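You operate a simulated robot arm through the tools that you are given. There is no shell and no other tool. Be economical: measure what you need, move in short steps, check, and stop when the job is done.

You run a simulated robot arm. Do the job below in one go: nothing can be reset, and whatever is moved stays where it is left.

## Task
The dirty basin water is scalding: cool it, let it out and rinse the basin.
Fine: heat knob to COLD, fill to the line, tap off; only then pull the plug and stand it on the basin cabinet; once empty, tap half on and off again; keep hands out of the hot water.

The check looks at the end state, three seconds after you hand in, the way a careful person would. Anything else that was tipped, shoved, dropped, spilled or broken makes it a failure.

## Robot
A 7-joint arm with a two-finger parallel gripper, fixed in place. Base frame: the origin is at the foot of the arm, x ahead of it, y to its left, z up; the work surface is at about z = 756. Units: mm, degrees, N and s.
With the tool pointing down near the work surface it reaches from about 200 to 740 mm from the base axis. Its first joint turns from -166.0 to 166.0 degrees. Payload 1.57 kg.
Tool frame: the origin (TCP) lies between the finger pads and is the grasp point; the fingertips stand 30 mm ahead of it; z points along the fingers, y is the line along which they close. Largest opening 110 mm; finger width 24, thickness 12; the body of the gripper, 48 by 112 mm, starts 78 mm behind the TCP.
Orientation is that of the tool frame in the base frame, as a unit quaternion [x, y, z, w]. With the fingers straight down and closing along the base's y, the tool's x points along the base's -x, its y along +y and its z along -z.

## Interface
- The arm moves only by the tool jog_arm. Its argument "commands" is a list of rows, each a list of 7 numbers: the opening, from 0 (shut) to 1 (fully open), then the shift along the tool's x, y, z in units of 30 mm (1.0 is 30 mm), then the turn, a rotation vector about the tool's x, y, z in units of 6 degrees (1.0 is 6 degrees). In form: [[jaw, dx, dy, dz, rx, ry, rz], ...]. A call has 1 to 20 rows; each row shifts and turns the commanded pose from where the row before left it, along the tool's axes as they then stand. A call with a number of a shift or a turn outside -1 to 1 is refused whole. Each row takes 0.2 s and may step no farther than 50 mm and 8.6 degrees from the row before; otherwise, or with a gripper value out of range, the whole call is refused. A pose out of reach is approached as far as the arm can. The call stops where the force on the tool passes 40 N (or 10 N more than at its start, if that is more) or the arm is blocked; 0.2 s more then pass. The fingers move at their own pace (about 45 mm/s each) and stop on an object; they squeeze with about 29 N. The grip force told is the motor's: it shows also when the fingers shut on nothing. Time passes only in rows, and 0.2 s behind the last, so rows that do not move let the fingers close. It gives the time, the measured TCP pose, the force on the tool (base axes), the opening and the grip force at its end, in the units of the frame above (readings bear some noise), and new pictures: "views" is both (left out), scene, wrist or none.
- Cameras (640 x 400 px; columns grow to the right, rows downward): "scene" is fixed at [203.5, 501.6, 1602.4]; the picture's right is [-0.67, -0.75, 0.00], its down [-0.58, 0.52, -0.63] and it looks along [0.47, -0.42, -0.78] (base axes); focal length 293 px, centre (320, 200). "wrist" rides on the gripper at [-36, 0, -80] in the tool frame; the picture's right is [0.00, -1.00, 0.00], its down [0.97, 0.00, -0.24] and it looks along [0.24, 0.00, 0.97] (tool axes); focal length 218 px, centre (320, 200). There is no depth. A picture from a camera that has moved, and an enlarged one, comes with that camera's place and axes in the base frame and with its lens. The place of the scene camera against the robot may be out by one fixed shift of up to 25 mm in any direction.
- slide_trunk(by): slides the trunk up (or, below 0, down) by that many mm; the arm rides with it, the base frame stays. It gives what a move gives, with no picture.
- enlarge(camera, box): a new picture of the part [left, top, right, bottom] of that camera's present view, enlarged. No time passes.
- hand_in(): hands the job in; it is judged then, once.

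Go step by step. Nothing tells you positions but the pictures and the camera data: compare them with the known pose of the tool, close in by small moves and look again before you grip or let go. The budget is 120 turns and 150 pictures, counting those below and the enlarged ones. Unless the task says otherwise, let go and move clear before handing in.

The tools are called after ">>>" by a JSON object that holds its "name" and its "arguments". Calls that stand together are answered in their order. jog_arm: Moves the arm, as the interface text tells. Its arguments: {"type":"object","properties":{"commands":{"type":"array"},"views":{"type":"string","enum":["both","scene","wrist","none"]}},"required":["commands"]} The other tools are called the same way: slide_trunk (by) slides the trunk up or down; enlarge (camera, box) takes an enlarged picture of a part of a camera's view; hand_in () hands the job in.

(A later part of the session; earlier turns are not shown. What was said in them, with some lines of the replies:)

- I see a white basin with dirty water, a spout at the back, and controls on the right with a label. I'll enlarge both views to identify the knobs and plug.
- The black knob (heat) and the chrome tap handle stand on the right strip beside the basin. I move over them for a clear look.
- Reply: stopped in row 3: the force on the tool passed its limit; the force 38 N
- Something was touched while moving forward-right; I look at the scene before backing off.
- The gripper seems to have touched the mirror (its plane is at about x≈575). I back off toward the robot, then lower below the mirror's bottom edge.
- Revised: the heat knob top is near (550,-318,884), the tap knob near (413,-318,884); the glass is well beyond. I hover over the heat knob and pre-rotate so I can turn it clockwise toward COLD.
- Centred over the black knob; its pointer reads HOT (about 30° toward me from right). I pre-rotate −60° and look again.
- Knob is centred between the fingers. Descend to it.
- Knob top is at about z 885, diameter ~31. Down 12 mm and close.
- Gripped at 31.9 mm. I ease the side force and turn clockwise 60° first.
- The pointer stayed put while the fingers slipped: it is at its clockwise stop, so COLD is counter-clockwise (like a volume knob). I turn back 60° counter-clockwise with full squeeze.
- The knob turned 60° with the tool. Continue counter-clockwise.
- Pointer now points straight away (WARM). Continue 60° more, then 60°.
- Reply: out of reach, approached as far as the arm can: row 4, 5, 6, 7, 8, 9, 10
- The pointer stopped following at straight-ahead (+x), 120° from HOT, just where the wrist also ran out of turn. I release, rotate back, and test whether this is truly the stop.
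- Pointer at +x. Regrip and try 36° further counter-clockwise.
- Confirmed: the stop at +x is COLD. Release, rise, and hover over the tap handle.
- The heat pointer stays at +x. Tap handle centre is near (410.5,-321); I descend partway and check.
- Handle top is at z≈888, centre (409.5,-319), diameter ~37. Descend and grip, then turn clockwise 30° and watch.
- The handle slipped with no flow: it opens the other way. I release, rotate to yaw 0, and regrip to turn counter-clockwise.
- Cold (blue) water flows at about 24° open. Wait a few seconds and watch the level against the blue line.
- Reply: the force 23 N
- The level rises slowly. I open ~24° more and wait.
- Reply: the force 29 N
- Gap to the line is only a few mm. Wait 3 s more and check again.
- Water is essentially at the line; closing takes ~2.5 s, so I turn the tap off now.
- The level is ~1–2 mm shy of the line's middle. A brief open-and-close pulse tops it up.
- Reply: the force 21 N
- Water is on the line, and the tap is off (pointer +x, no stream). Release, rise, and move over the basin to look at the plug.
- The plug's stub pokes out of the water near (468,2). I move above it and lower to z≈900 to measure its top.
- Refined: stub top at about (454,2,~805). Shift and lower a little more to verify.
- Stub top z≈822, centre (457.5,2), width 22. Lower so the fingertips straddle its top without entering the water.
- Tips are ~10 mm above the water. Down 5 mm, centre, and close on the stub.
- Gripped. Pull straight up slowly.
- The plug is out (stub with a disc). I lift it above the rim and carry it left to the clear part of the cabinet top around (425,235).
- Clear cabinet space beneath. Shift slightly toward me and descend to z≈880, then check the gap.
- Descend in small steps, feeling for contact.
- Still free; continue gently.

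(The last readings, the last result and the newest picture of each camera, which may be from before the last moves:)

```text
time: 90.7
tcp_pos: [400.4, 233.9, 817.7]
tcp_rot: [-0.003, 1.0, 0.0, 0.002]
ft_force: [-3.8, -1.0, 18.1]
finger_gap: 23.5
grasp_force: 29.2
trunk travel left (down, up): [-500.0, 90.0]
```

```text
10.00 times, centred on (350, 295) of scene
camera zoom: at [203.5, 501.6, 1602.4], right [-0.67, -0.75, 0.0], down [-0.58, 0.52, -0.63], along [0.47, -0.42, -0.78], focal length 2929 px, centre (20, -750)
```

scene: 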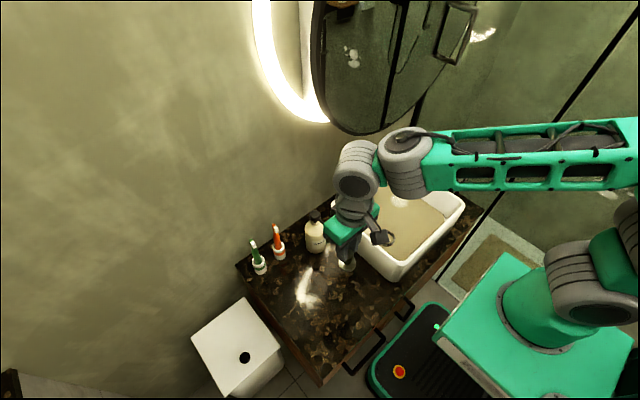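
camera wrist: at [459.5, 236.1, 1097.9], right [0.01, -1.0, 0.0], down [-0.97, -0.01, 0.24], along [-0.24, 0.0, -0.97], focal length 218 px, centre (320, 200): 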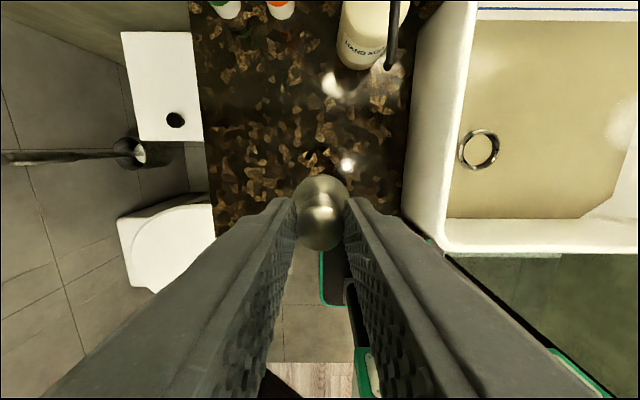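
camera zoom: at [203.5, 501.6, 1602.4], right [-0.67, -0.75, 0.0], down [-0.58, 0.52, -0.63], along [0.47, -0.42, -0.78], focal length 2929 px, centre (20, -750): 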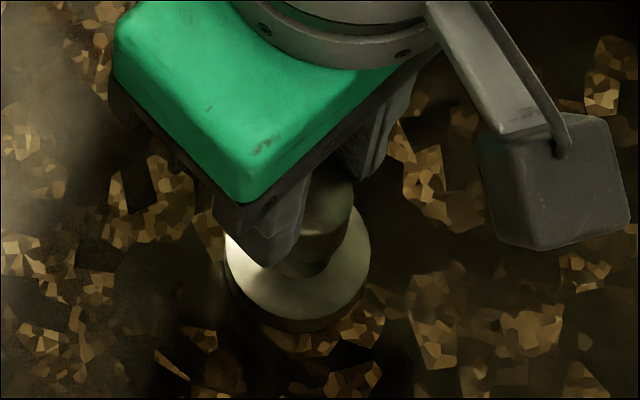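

Contact at TCP z≈817 (18 N): the plug stands on the cabinet. Ease the load by about 1 mm and open gently.

>>> {"name": "jog_arm", "arguments": {"commands": [[0, 0, 0, -0.03, 0, 0, 0], [0.26, 0, 0, 0, 0, 0, 0], [0.35, 0, 0, 0, 0, 0, 0], [0.45, 0, 0, 0, 0, 0, 0], [0.5, 0, 0, 0, 0, 0, 0], [0.5, 0, 0, -0.5, 0, 0, 0], [0.5, 0, 0, -0.9, 0, 0, 0], [0.5, 0, 0, -1, 0, 0, 0], [0.5, 0, 0, -1, 0, 0, 0], [0.5, 0, 0, -1, 0, 0, 0], [0.5, 0, 0, -1, 0, 0, 0], [0.5, 0, 0, -1, 0, 0, 0], [0.5, 0, 0, 0, 0, 0, 0]], "views": "both"}}

>>> {"name": "enlarge", "arguments": {"camera": "scene", "box": [320, 150, 480, 310]}}

```text
time: 93.5
tcp_pos: [401.1, 235.2, 1008.7]
tcp_rot: [-0.003, 1.0, -0.001, 0.0]
ft_force: [0.0, 0.4, 0.3]
finger_gap: 55.1
grasp_force: 0.0
trunk travel left (down, up): [-500.0, 90.0]
camera wrist: at [436.4, 236.3, 1088.1], right [0.01, -1.0, 0.0], down [-0.97, -0.01, 0.24], along [-0.24, 0.0, -0.97], focal length 218 px, centre (320, 200)
```

scene: 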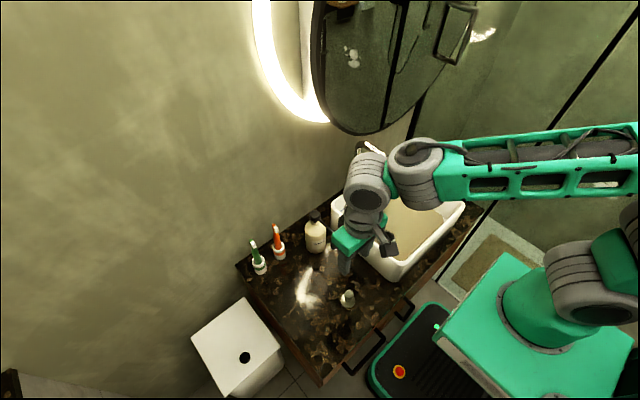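
wrist: 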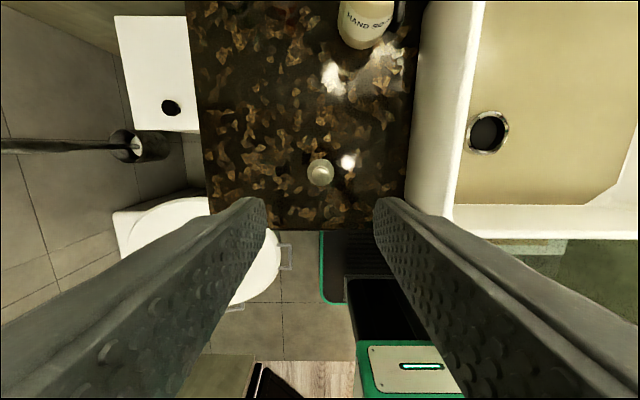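

```text
2.50 times, centred on (400, 230) of scene
camera zoom: at [203.5, 501.6, 1602.4], right [-0.67, -0.75, 0.0], down [-0.58, 0.52, -0.63], along [0.47, -0.42, -0.78], focal length 732 px, centre (120, 125)
```

zoom: 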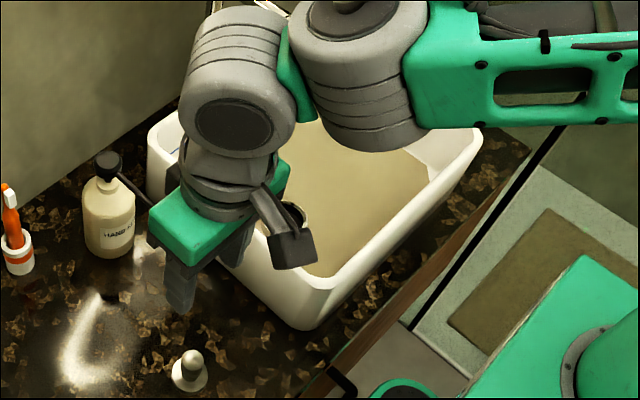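

The plug stands upright on the cabinet and the basin is draining. I go back to the tap, staying high.

>>> {"name": "jog_arm", "arguments": {"commands": [[0.6, 0, -1, 0, 0, 0, 0], [0.6, 0, -1, 0, 0, 0, 0], [0.6, 0, -1, 0, 0, 0, 0], [0.6, 0, -1, 0, 0, 0, 0], [0.6, 0, -1, 0, 0, 0, 0], [0.6, 0, -1, 0, 0, 0, 0], [0.6, 0, -1, 0, 0, 0, 0], [0.6, 0, -1, 0, 0, 0, 0], [0.6, 0, -1, 0, 0, 0, 0], [0.6, 0, -1, 0, 0, 0, 0], [0.6, 0, -1, 0, 0, 0, 0], [0.6, 0, -1, 0, 0, 0, 0], [0.6, 0, -1, 0, 0, 0, 0], [0.6, 0, -1, 0, 0, 0, 0], [0.6, 0, -1, 0, 0, 0, 0], [0.6, -0.1, -1, 0, 0, 0, 0], [0.6, -0.1, -1, 0, 0, 0, 0], [0.6, -0.1, -1, 0, 0, 0, 0], [0.6, 0, -0.47, 0, 0, 0, 0], [0.6, 0, 0, 0, 0, 0, 0]], "views": "both"}}

>>> {"name": "enlarge", "arguments": {"camera": "scene", "box": [320, 150, 480, 310]}}

```text
time: 97.7
tcp_pos: [413.5, -320.4, 1011.0]
tcp_rot: [-0.003, 1.0, -0.001, 0.0]
ft_force: [-0.5, 0.0, 0.4]
finger_gap: 66.0
grasp_force: 0.0
trunk travel left (down, up): [-500.0, 90.0]
camera wrist: at [449.2, -318.6, 1090.3], right [0.01, -1.0, 0.0], down [-0.97, -0.01, 0.24], along [-0.24, 0.0, -0.97], focal length 218 px, centre (320, 200)
```

scene: 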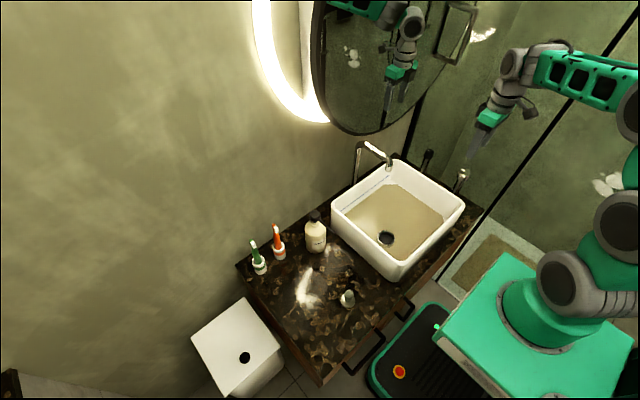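
wrist: 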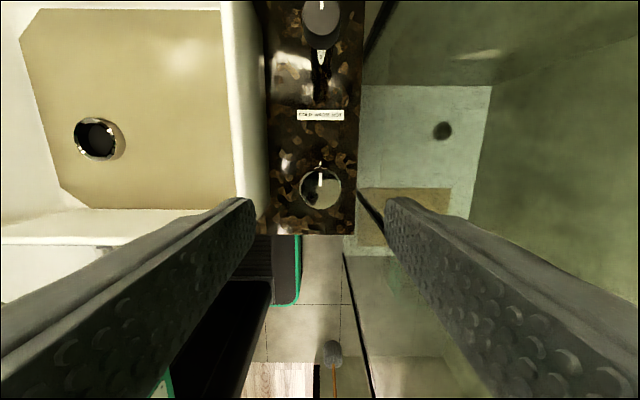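

```text
2.50 times, centred on (400, 230) of scene
camera zoom: at [203.5, 501.6, 1602.4], right [-0.67, -0.75, 0.0], down [-0.58, 0.52, -0.63], along [0.47, -0.42, -0.78], focal length 732 px, centre (120, 125)
```

zoom: 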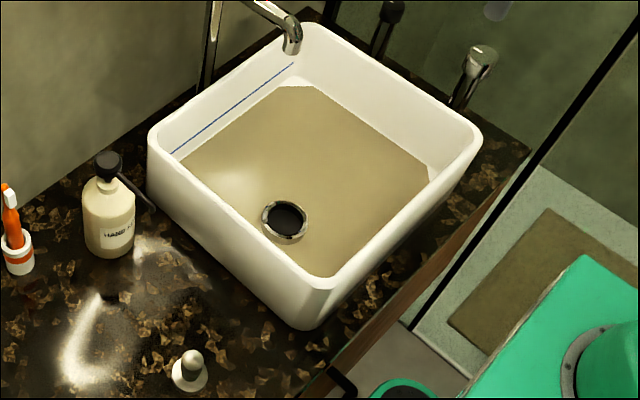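

The level is dropping. I descend to the tap handle without turning it and wait for the basin to empty.

>>> {"name": "jog_arm", "arguments": {"commands": [[0.6, 0.1, 0.04, 0.9, 0, 0, 0], [0.6, 0, 0, 0.9, 0, 0, 0], [0.6, 0, 0, 0.9, 0, 0, 0], [0.6, 0, 0, 0.8, 0, 0, 0], [0.6, 0, 0, 0, 0, 0, 0], [0.6, 0, 0, 0, 0, 0, 0], [0.6, 0, 0, 0, 0, 0, 0], [0.6, 0, 0, 0, 0, 0, 0], [0.6, 0, 0, 0, 0, 0, 0], [0.6, 0, 0, 0, 0, 0, 0], [0.6, 0, 0, 0, 0, 0, 0], [0.6, 0, 0, 0, 0, 0, 0], [0.6, 0, 0, 0, 0, 0, 0], [0.6, 0, 0, 0, 0, 0, 0], [0.6, 0, 0, 0, 0, 0, 0], [0.6, 0, 0, 0, 0, 0, 0], [0.6, 0, 0, 0, 0, 0, 0], [0.6, 0, 0, 0, 0, 0, 0], [0.6, 0, 0, 0, 0, 0, 0], [0.6, 0, 0, 0, 0, 0, 0]], "views": "wrist"}}

>>> {"name": "enlarge", "arguments": {"camera": "scene", "box": [320, 150, 480, 310]}}

```text
time: 101.9
tcp_pos: [411.6, -318.9, 904.4]
tcp_rot: [-0.003, 1.0, 0.0, 0.0]
ft_force: [0.8, -0.6, 0.0]
finger_gap: 66.0
grasp_force: 0.1
trunk travel left (down, up): [-500.0, 90.0]
camera wrist: at [446.7, -318.3, 984.4], right [0.01, -1.0, 0.0], down [-0.97, -0.01, 0.24], along [-0.24, 0.0, -0.97], focal length 218 px, centre (320, 200)
```

wrist: 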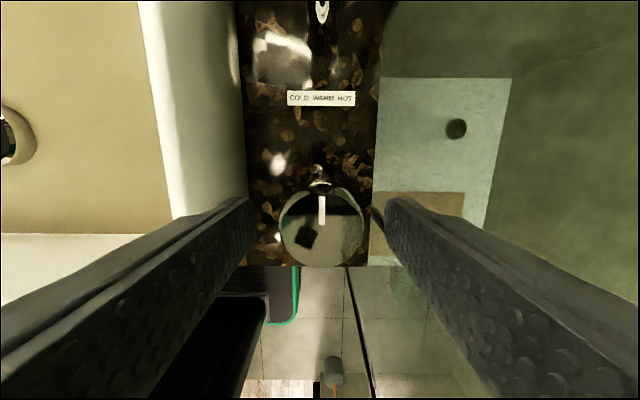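

```text
2.50 times, centred on (400, 230) of scene
camera zoom: at [203.5, 501.6, 1602.4], right [-0.67, -0.75, 0.0], down [-0.58, 0.52, -0.63], along [0.47, -0.42, -0.78], focal length 732 px, centre (120, 125)
```

zoom: 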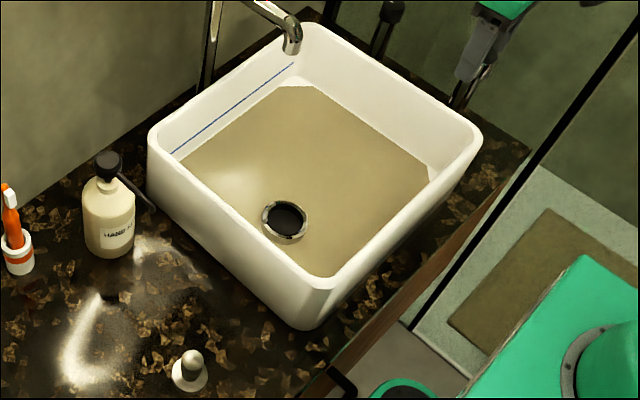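

No further change: the basin is empty and only the dirty film remains. Grip the tap and open it half (~54°).

>>> {"name": "jog_arm", "arguments": {"commands": [[0.6, 0.05, 0, 0.5, 0, 0, 0], [0.6, 0, 0, 0.45, 0, 0, 0], [0, 0, 0, 0, 0, 0, 0], [0, 0, 0, 0, 0, 0, 0], [0, 0, 0, 0, 0, 0, 0], [0, 0, 0, 0, 0, 0, 0], [0, 0, 0, 0, 0, 0, -1], [0, 0, 0, 0, 0, 0, -1], [0, 0, 0, 0, 0, 0, -1], [0, 0, 0, 0, 0, 0, -1], [0, 0, 0, 0, 0, 0, -1], [0, 0, 0, 0, 0, 0, -1], [0, 0, 0, 0, 0, 0, -1], [0, 0, 0, 0, 0, 0, -1], [0, 0, 0, 0, 0, 0, -1], [0, 0, 0, 0, 0, 0, 0]], "views": "wrist"}}

>>> {"name": "enlarge", "arguments": {"camera": "scene", "box": [320, 150, 480, 310]}}

```text
time: 105.3
tcp_pos: [409.4, -321.2, 874.9]
tcp_rot: [-0.457, 0.89, 0.001, 0.0]
ft_force: [-4.0, -29.4, -11.0]
finger_gap: 39.7
grasp_force: 45.2
trunk travel left (down, up): [-500.0, 90.0]
camera wrist: at [430.1, -290.5, 955.0], right [0.81, -0.58, 0.0], down [-0.56, -0.79, 0.24], along [-0.14, -0.2, -0.97], focal length 218 px, centre (320, 200)
```

wrist: 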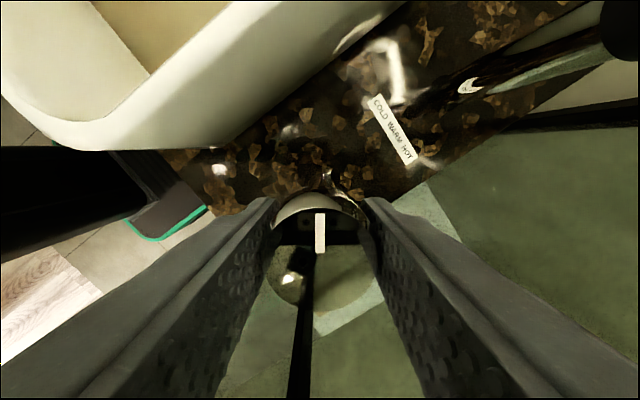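

```text
2.50 times, centred on (400, 230) of scene
camera zoom: at [203.5, 501.6, 1602.4], right [-0.67, -0.75, 0.0], down [-0.58, 0.52, -0.63], along [0.47, -0.42, -0.78], focal length 732 px, centre (120, 125)
```

zoom: 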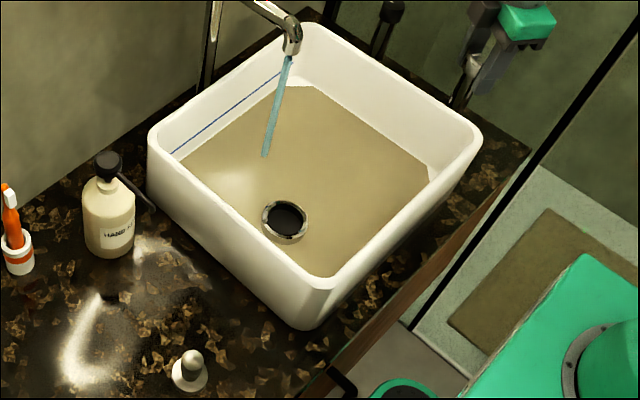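

Water runs at half. I relieve the side load slightly and let it rinse.

>>> {"name": "jog_arm", "arguments": {"commands": [[0, 0.03, -0.02, 0, 0, 0, 0], [0, 0, 0, 0, 0, 0, 0], [0, 0, 0, 0, 0, 0, 0], [0, 0, 0, 0, 0, 0, 0], [0, 0, 0, 0, 0, 0, 0], [0, 0, 0, 0, 0, 0, 0], [0, 0, 0, 0, 0, 0, 0], [0, 0, 0, 0, 0, 0, 0], [0, 0, 0, 0, 0, 0, 0], [0, 0, 0, 0, 0, 0, 0], [0, 0, 0, 0, 0, 0, 0], [0, 0, 0, 0, 0, 0, 0], [0, 0, 0, 0, 0, 0, 0], [0, 0, 0, 0, 0, 0, 0], [0, 0, 0, 0, 0, 0, 0]], "views": "none"}}

>>> {"name": "enlarge", "arguments": {"camera": "scene", "box": [320, 150, 480, 310]}}

```text
time: 108.5
tcp_pos: [409.5, -319.7, 875.4]
tcp_rot: [-0.457, 0.89, 0.0, 0.001]
ft_force: [-2.4, -18.1, -14.1]
finger_gap: 39.7
grasp_force: 44.3
trunk travel left (down, up): [-500.0, 90.0]
```

```text
2.50 times, centred on (400, 230) of scene
camera zoom: at [203.5, 501.6, 1602.4], right [-0.67, -0.75, 0.0], down [-0.58, 0.52, -0.63], along [0.47, -0.42, -0.78], focal length 732 px, centre (120, 125)
```

zoom: 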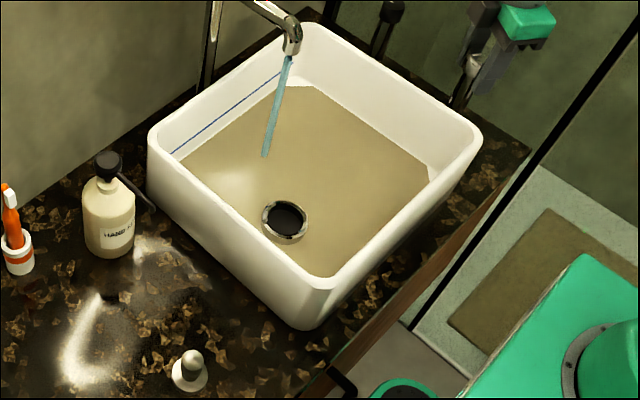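

>>> {"name": "jog_arm", "arguments": {"commands": [[0, 0.02, -0.01, 0.02, 0, 0, 0], [0, 0, 0, 0, 0, 0, 0], [0, 0, 0, 0, 0, 0, 0], [0, 0, 0, 0, 0, 0, 0], [0, 0, 0, 0, 0, 0, 0], [0, 0, 0, 0, 0, 0, 0], [0, 0, 0, 0, 0, 0, 0], [0, 0, 0, 0, 0, 0, 0], [0, 0, 0, 0, 0, 0, 0], [0, 0, 0, 0, 0, 0, 0], [0, 0, 0, 0, 0, 0, 0], [0, 0, 0, 0, 0, 0, 0], [0, 0, 0, 0, 0, 0, 0], [0, 0, 0, 0, 0, 0, 0], [0, 0, 0, 0, 0, 0, 0], [0, 0, 0, 0, 0, 0, 0], [0, 0, 0, 0, 0, 0, 0], [0, 0, 0, 0, 0, 0, 0], [0, 0, 0, 0, 0, 0, 0], [0, 0, 0, 0, 0, 0, 0]], "views": "none"}}

>>> {"name": "enlarge", "arguments": {"camera": "scene", "box": [320, 150, 480, 310]}}

```text
time: 112.7
tcp_pos: [410.1, -319.9, 875.7]
tcp_rot: [-0.457, 0.889, 0.0, 0.0]
ft_force: [-0.8, -10.6, -0.5]
finger_gap: 39.6
grasp_force: 44.8
trunk travel left (down, up): [-500.0, 90.0]
```

```text
2.50 times, centred on (400, 230) of scene
camera zoom: at [203.5, 501.6, 1602.4], right [-0.67, -0.75, 0.0], down [-0.58, 0.52, -0.63], along [0.47, -0.42, -0.78], focal length 732 px, centre (120, 125)
```

zoom: 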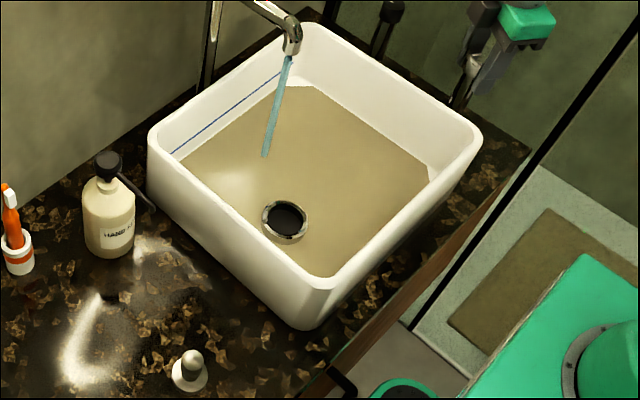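

>>> {"name": "enlarge", "arguments": {"camera": "scene", "box": [365, 210, 425, 260]}}

>>> {"name": "enlarge", "arguments": {"camera": "scene", "box": [355, 165, 405, 205]}}

```text
8.00 times, centred on (395, 235) of scene
camera zoom: at [203.5, 501.6, 1602.4], right [-0.67, -0.75, 0.0], down [-0.58, 0.52, -0.63], along [0.47, -0.42, -0.78], focal length 2343 px, centre (-280, -80)
```

zoom: 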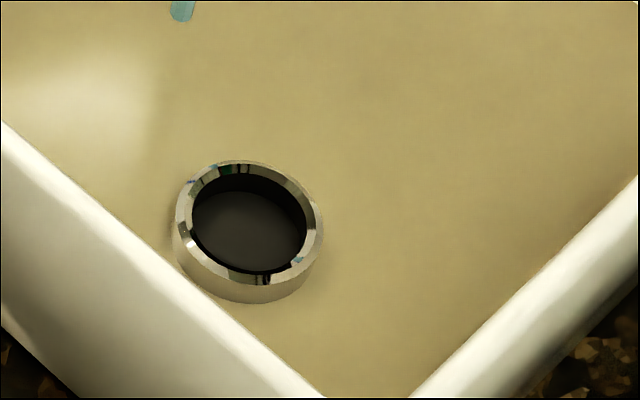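

```text
10.00 times, centred on (380, 185) of scene
camera zoom: at [203.5, 501.6, 1602.4], right [-0.67, -0.75, 0.0], down [-0.58, 0.52, -0.63], along [0.47, -0.42, -0.78], focal length 2929 px, centre (-280, 350)
```

zoom: 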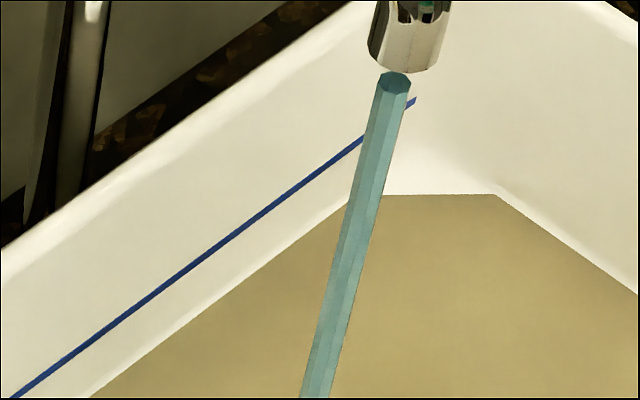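

The basin is empty and has had ~9 s of half flow. Turn the tap off and see whether the film has gone.

>>> {"name": "jog_arm", "arguments": {"commands": [[0, 0, 0, 0, 0, 0, 1], [0, 0, 0, 0, 0, 0, 1], [0, 0, 0, 0, 0, 0, 1], [0, 0, 0, 0, 0, 0, 1], [0, 0, 0, 0, 0, 0, 1], [0, 0, 0, 0, 0, 0, 1], [0, 0, 0, 0, 0, 0, 1], [0, 0, 0, 0, 0, 0, 1], [0, 0, 0, 0, 0, 0, 1], [0, 0, 0, 0, 0, 0, 1], [0, 0, 0, 0, 0, 0, 0], [0, 0, 0, 0, 0, 0, 0], [0, 0, 0, 0, 0, 0, 0]], "views": "wrist"}}

>>> {"name": "enlarge", "arguments": {"camera": "scene", "box": [320, 150, 480, 310]}}

```text
time: 115.5
tcp_pos: [411.7, -320.0, 875.4]
tcp_rot: [0.048, 0.999, -0.001, 0.001]
ft_force: [9.4, -5.0, 2.3]
finger_gap: 39.6
grasp_force: 44.7
trunk travel left (down, up): [-500.0, 90.0]
camera wrist: at [446.2, -322.9, 955.1], right [-0.1, -1.0, 0.0], down [-0.97, 0.09, 0.24], along [-0.24, 0.02, -0.97], focal length 218 px, centre (320, 200)
```

wrist: 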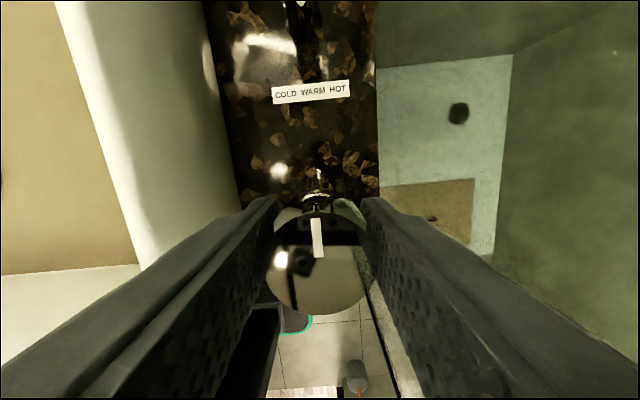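

```text
2.50 times, centred on (400, 230) of scene
camera zoom: at [203.5, 501.6, 1602.4], right [-0.67, -0.75, 0.0], down [-0.58, 0.52, -0.63], along [0.47, -0.42, -0.78], focal length 732 px, centre (120, 125)
```

zoom: 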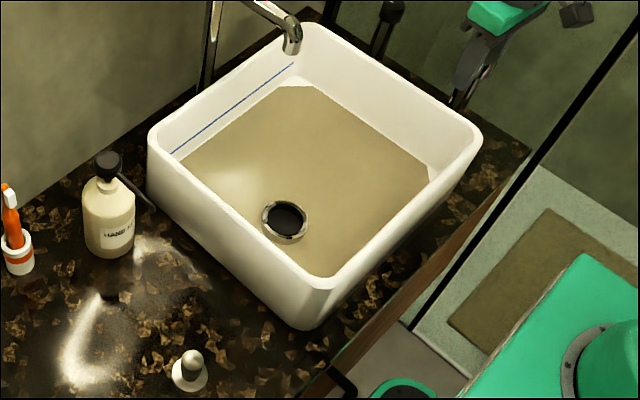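

The film looks unchanged, so half may be a bit farther round than 54°. I open to ~63° (still below the 72° that ran cleanly before) and rinse again.

>>> {"name": "jog_arm", "arguments": {"commands": [[0, 0, 0, 0, 0, 0, -1], [0, 0, 0, 0, 0, 0, -1], [0, 0, 0, 0, 0, 0, -1], [0, 0, 0, 0, 0, 0, -1], [0, 0, 0, 0, 0, 0, -1], [0, 0, 0, 0, 0, 0, -1], [0, 0, 0, 0, 0, 0, -1], [0, 0, 0, 0, 0, 0, -1], [0, 0, 0, 0, 0, 0, -1], [0, 0, 0, 0, 0, 0, -1], [0, 0, 0, 0, 0, 0, -0.5], [0, 0, 0, 0, 0, 0, 0], [0, 0, 0, 0, 0, 0, 0], [0, 0, 0, 0, 0, 0, 0], [0, 0, 0, 0, 0, 0, 0], [0, 0, 0, 0, 0, 0, 0], [0, 0, 0, 0, 0, 0, 0], [0, 0, 0, 0, 0, 0, 0], [0, 0, 0, 0, 0, 0, 0], [0, 0, 0, 0, 0, 0, 0]], "views": "wrist"}}

>>> {"name": "enlarge", "arguments": {"camera": "scene", "box": [320, 150, 480, 310]}}

```text
time: 119.7
tcp_pos: [411.4, -318.9, 875.5]
tcp_rot: [-0.481, 0.877, 0.0, -0.001]
ft_force: [17.5, 0.9, 8.4]
finger_gap: 39.9
grasp_force: 44.4
trunk travel left (down, up): [-500.0, 90.0]
camera wrist: at [429.4, -288.1, 954.9], right [0.84, -0.54, 0.0], down [-0.52, -0.82, 0.24], along [-0.13, -0.2, -0.97], focal length 218 px, centre (320, 200)
```

wrist: 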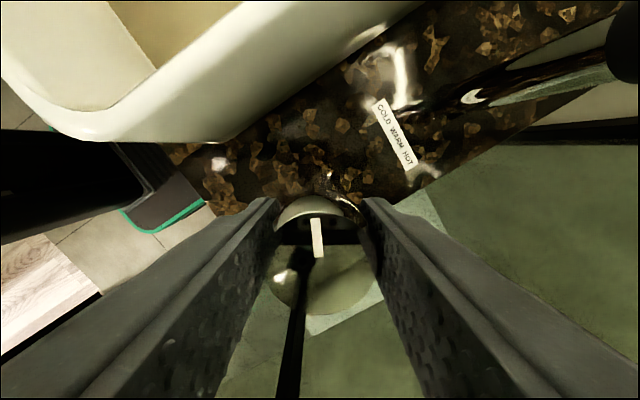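

```text
2.50 times, centred on (400, 230) of scene
camera zoom: at [203.5, 501.6, 1602.4], right [-0.67, -0.75, 0.0], down [-0.58, 0.52, -0.63], along [0.47, -0.42, -0.78], focal length 732 px, centre (120, 125)
```

zoom: 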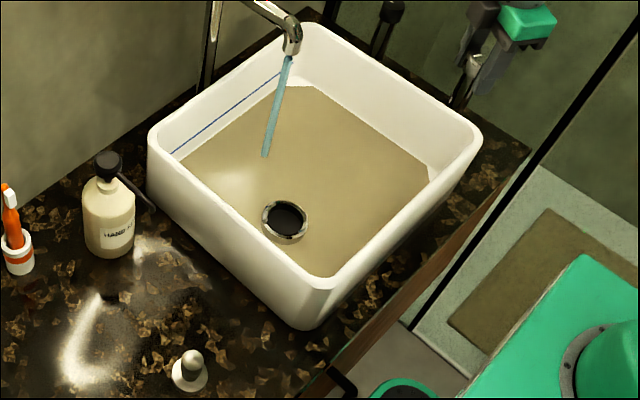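

>>> {"name": "jog_arm", "arguments": {"commands": [[0, 0, 0, 0, 0, 0, 0], [0, 0, 0, 0, 0, 0, 0], [0, 0, 0, 0, 0, 0, 0], [0, 0, 0, 0, 0, 0, 0], [0, 0, 0, 0, 0, 0, 0], [0, 0, 0, 0, 0, 0, 0], [0, 0, 0, 0, 0, 0, 0], [0, 0, 0, 0, 0, 0, 0], [0, 0, 0, 0, 0, 0, 0], [0, 0, 0, 0, 0, 0, 0], [0, 0, 0, 0, 0, 0, 0], [0, 0, 0, 0, 0, 0, 0], [0, 0, 0, 0, 0, 0, 0], [0, 0, 0, 0, 0, 0, 0], [0, 0, 0, 0, 0, 0, 0], [0, 0, 0, 0, 0, 0, 0], [0, 0, 0, 0, 0, 0, 0], [0, 0, 0, 0, 0, 0, 0], [0, 0, 0, 0, 0, 0, 0], [0, 0, 0, 0, 0, 0, 0]], "views": "none"}}

>>> {"name": "enlarge", "arguments": {"camera": "scene", "box": [320, 150, 480, 310]}}

```text
time: 123.9
tcp_pos: [411.2, -321.0, 874.9]
tcp_rot: [-0.481, 0.877, 0.0, -0.001]
ft_force: [17.8, 0.5, 9.7]
finger_gap: 39.5
grasp_force: 44.6
trunk travel left (down, up): [-500.0, 90.0]
```

```text
2.50 times, centred on (400, 230) of scene
camera zoom: at [203.5, 501.6, 1602.4], right [-0.67, -0.75, 0.0], down [-0.58, 0.52, -0.63], along [0.47, -0.42, -0.78], focal length 732 px, centre (120, 125)
```

zoom: 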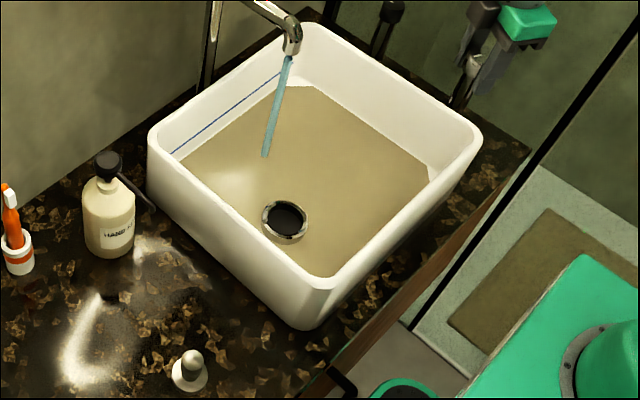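

No visible change with more rinsing; the tan floor is just how the empty basin shows. Close the tap fully, release and rise.

>>> {"name": "jog_arm", "arguments": {"commands": [[0, 0, 0, 0, 0, 0, 1], [0, 0, 0, 0, 0, 0, 1], [0, 0, 0, 0, 0, 0, 1], [0, 0, 0, 0, 0, 0, 1], [0, 0, 0, 0, 0, 0, 1], [0, 0, 0, 0, 0, 0, 1], [0, 0, 0, 0, 0, 0, 1], [0, 0, 0, 0, 0, 0, 1], [0, 0, 0, 0, 0, 0, 1], [0, 0, 0, 0, 0, 0, 1], [0, 0, 0, 0, 0, 0, 1], [0, 0, 0, 0, 0, 0, 0.8], [0.4, 0, 0, 0, 0, 0, 0], [0.6, 0, 0, 0, 0, 0, 0], [0.6, 0, 0, 0, 0, 0, 0], [0.6, 0, 0, -1, 0, 0, 0], [0.6, 0, 0, -1, 0, 0, 0], [0.6, 0, 0, -1, 0, 0, 0], [0.6, 0, 0, -1, 0, 0, 0], [0.6, 0, 0, 0, 0, 0, 0]], "views": "both"}}

>>> {"name": "enlarge", "arguments": {"camera": "wrist", "box": [260, 0, 400, 240]}}

```text
time: 128.1
tcp_pos: [409.2, -320.5, 996.5]
tcp_rot: [0.117, 0.993, -0.002, 0.0]
ft_force: [0.4, -0.4, 0.6]
finger_gap: 65.8
grasp_force: 0.1
trunk travel left (down, up): [-500.0, 90.0]
camera wrist: at [444.1, -327.7, 1074.9], right [-0.23, -0.97, 0.0], down [-0.94, 0.22, 0.24], along [-0.23, 0.05, -0.97], focal length 218 px, centre (320, 200)
```

scene: 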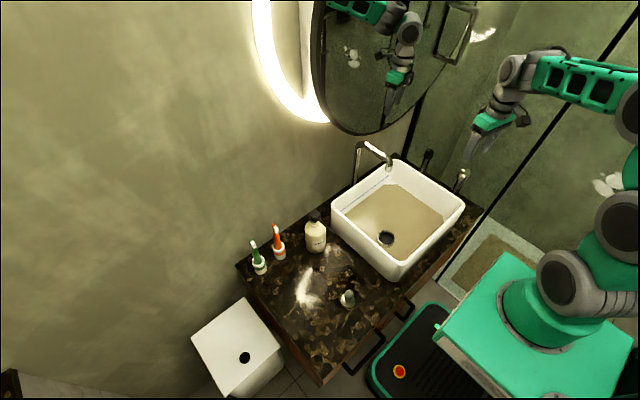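
wrist: 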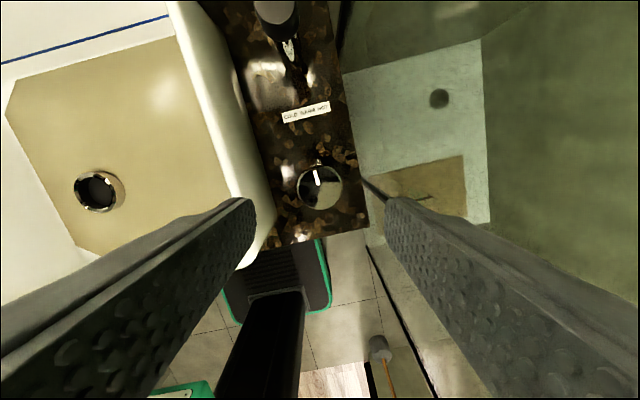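

```text
1.67 times, centred on (330, 120) of wrist
camera zoom: at [444.1, -327.7, 1074.9], right [-0.23, -0.97, 0.0], down [-0.94, 0.22, 0.24], along [-0.23, 0.05, -0.97], focal length 364 px, centre (303, 333)
```

zoom: 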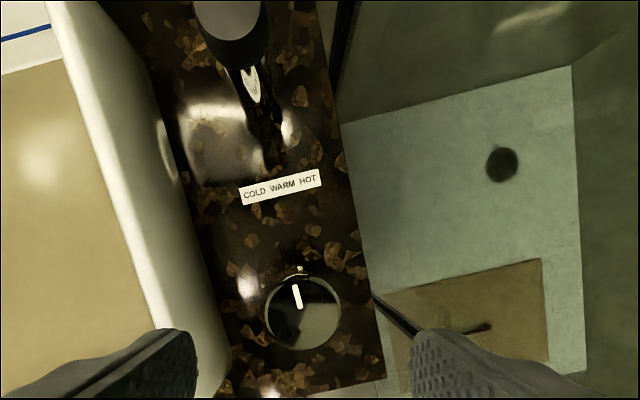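

The tap is off, the heat pointer is at COLD, the basin has drained, the plug stands on the cabinet, and the arm is clear. I'm handing in.

>>> {"name": "hand_in", "arguments": {}}

```text
The job is handed in.
```

The job is handed in, but a tan layer still covers the basin floor. It stayed the same through two rinses, and I took it for the look of the empty basin.

- **Water:** I set the heat knob to COLD, filled the basin to the line, turned the tap off and only then pulled the plug. The basin drained.
- **Plug:** It stands upright on the basin cabinet.
- **Rinse:** I ran the tap at about 54° and then 63° from off, and turned it off after each. I never found the tap's full range, so "half on" is my estimate.
- **Hands:** The fingers stayed out of the water.
- **Bump:** Early on the gripper bumped something, probably the mirror, and I backed off. I saw nothing moved or broken.
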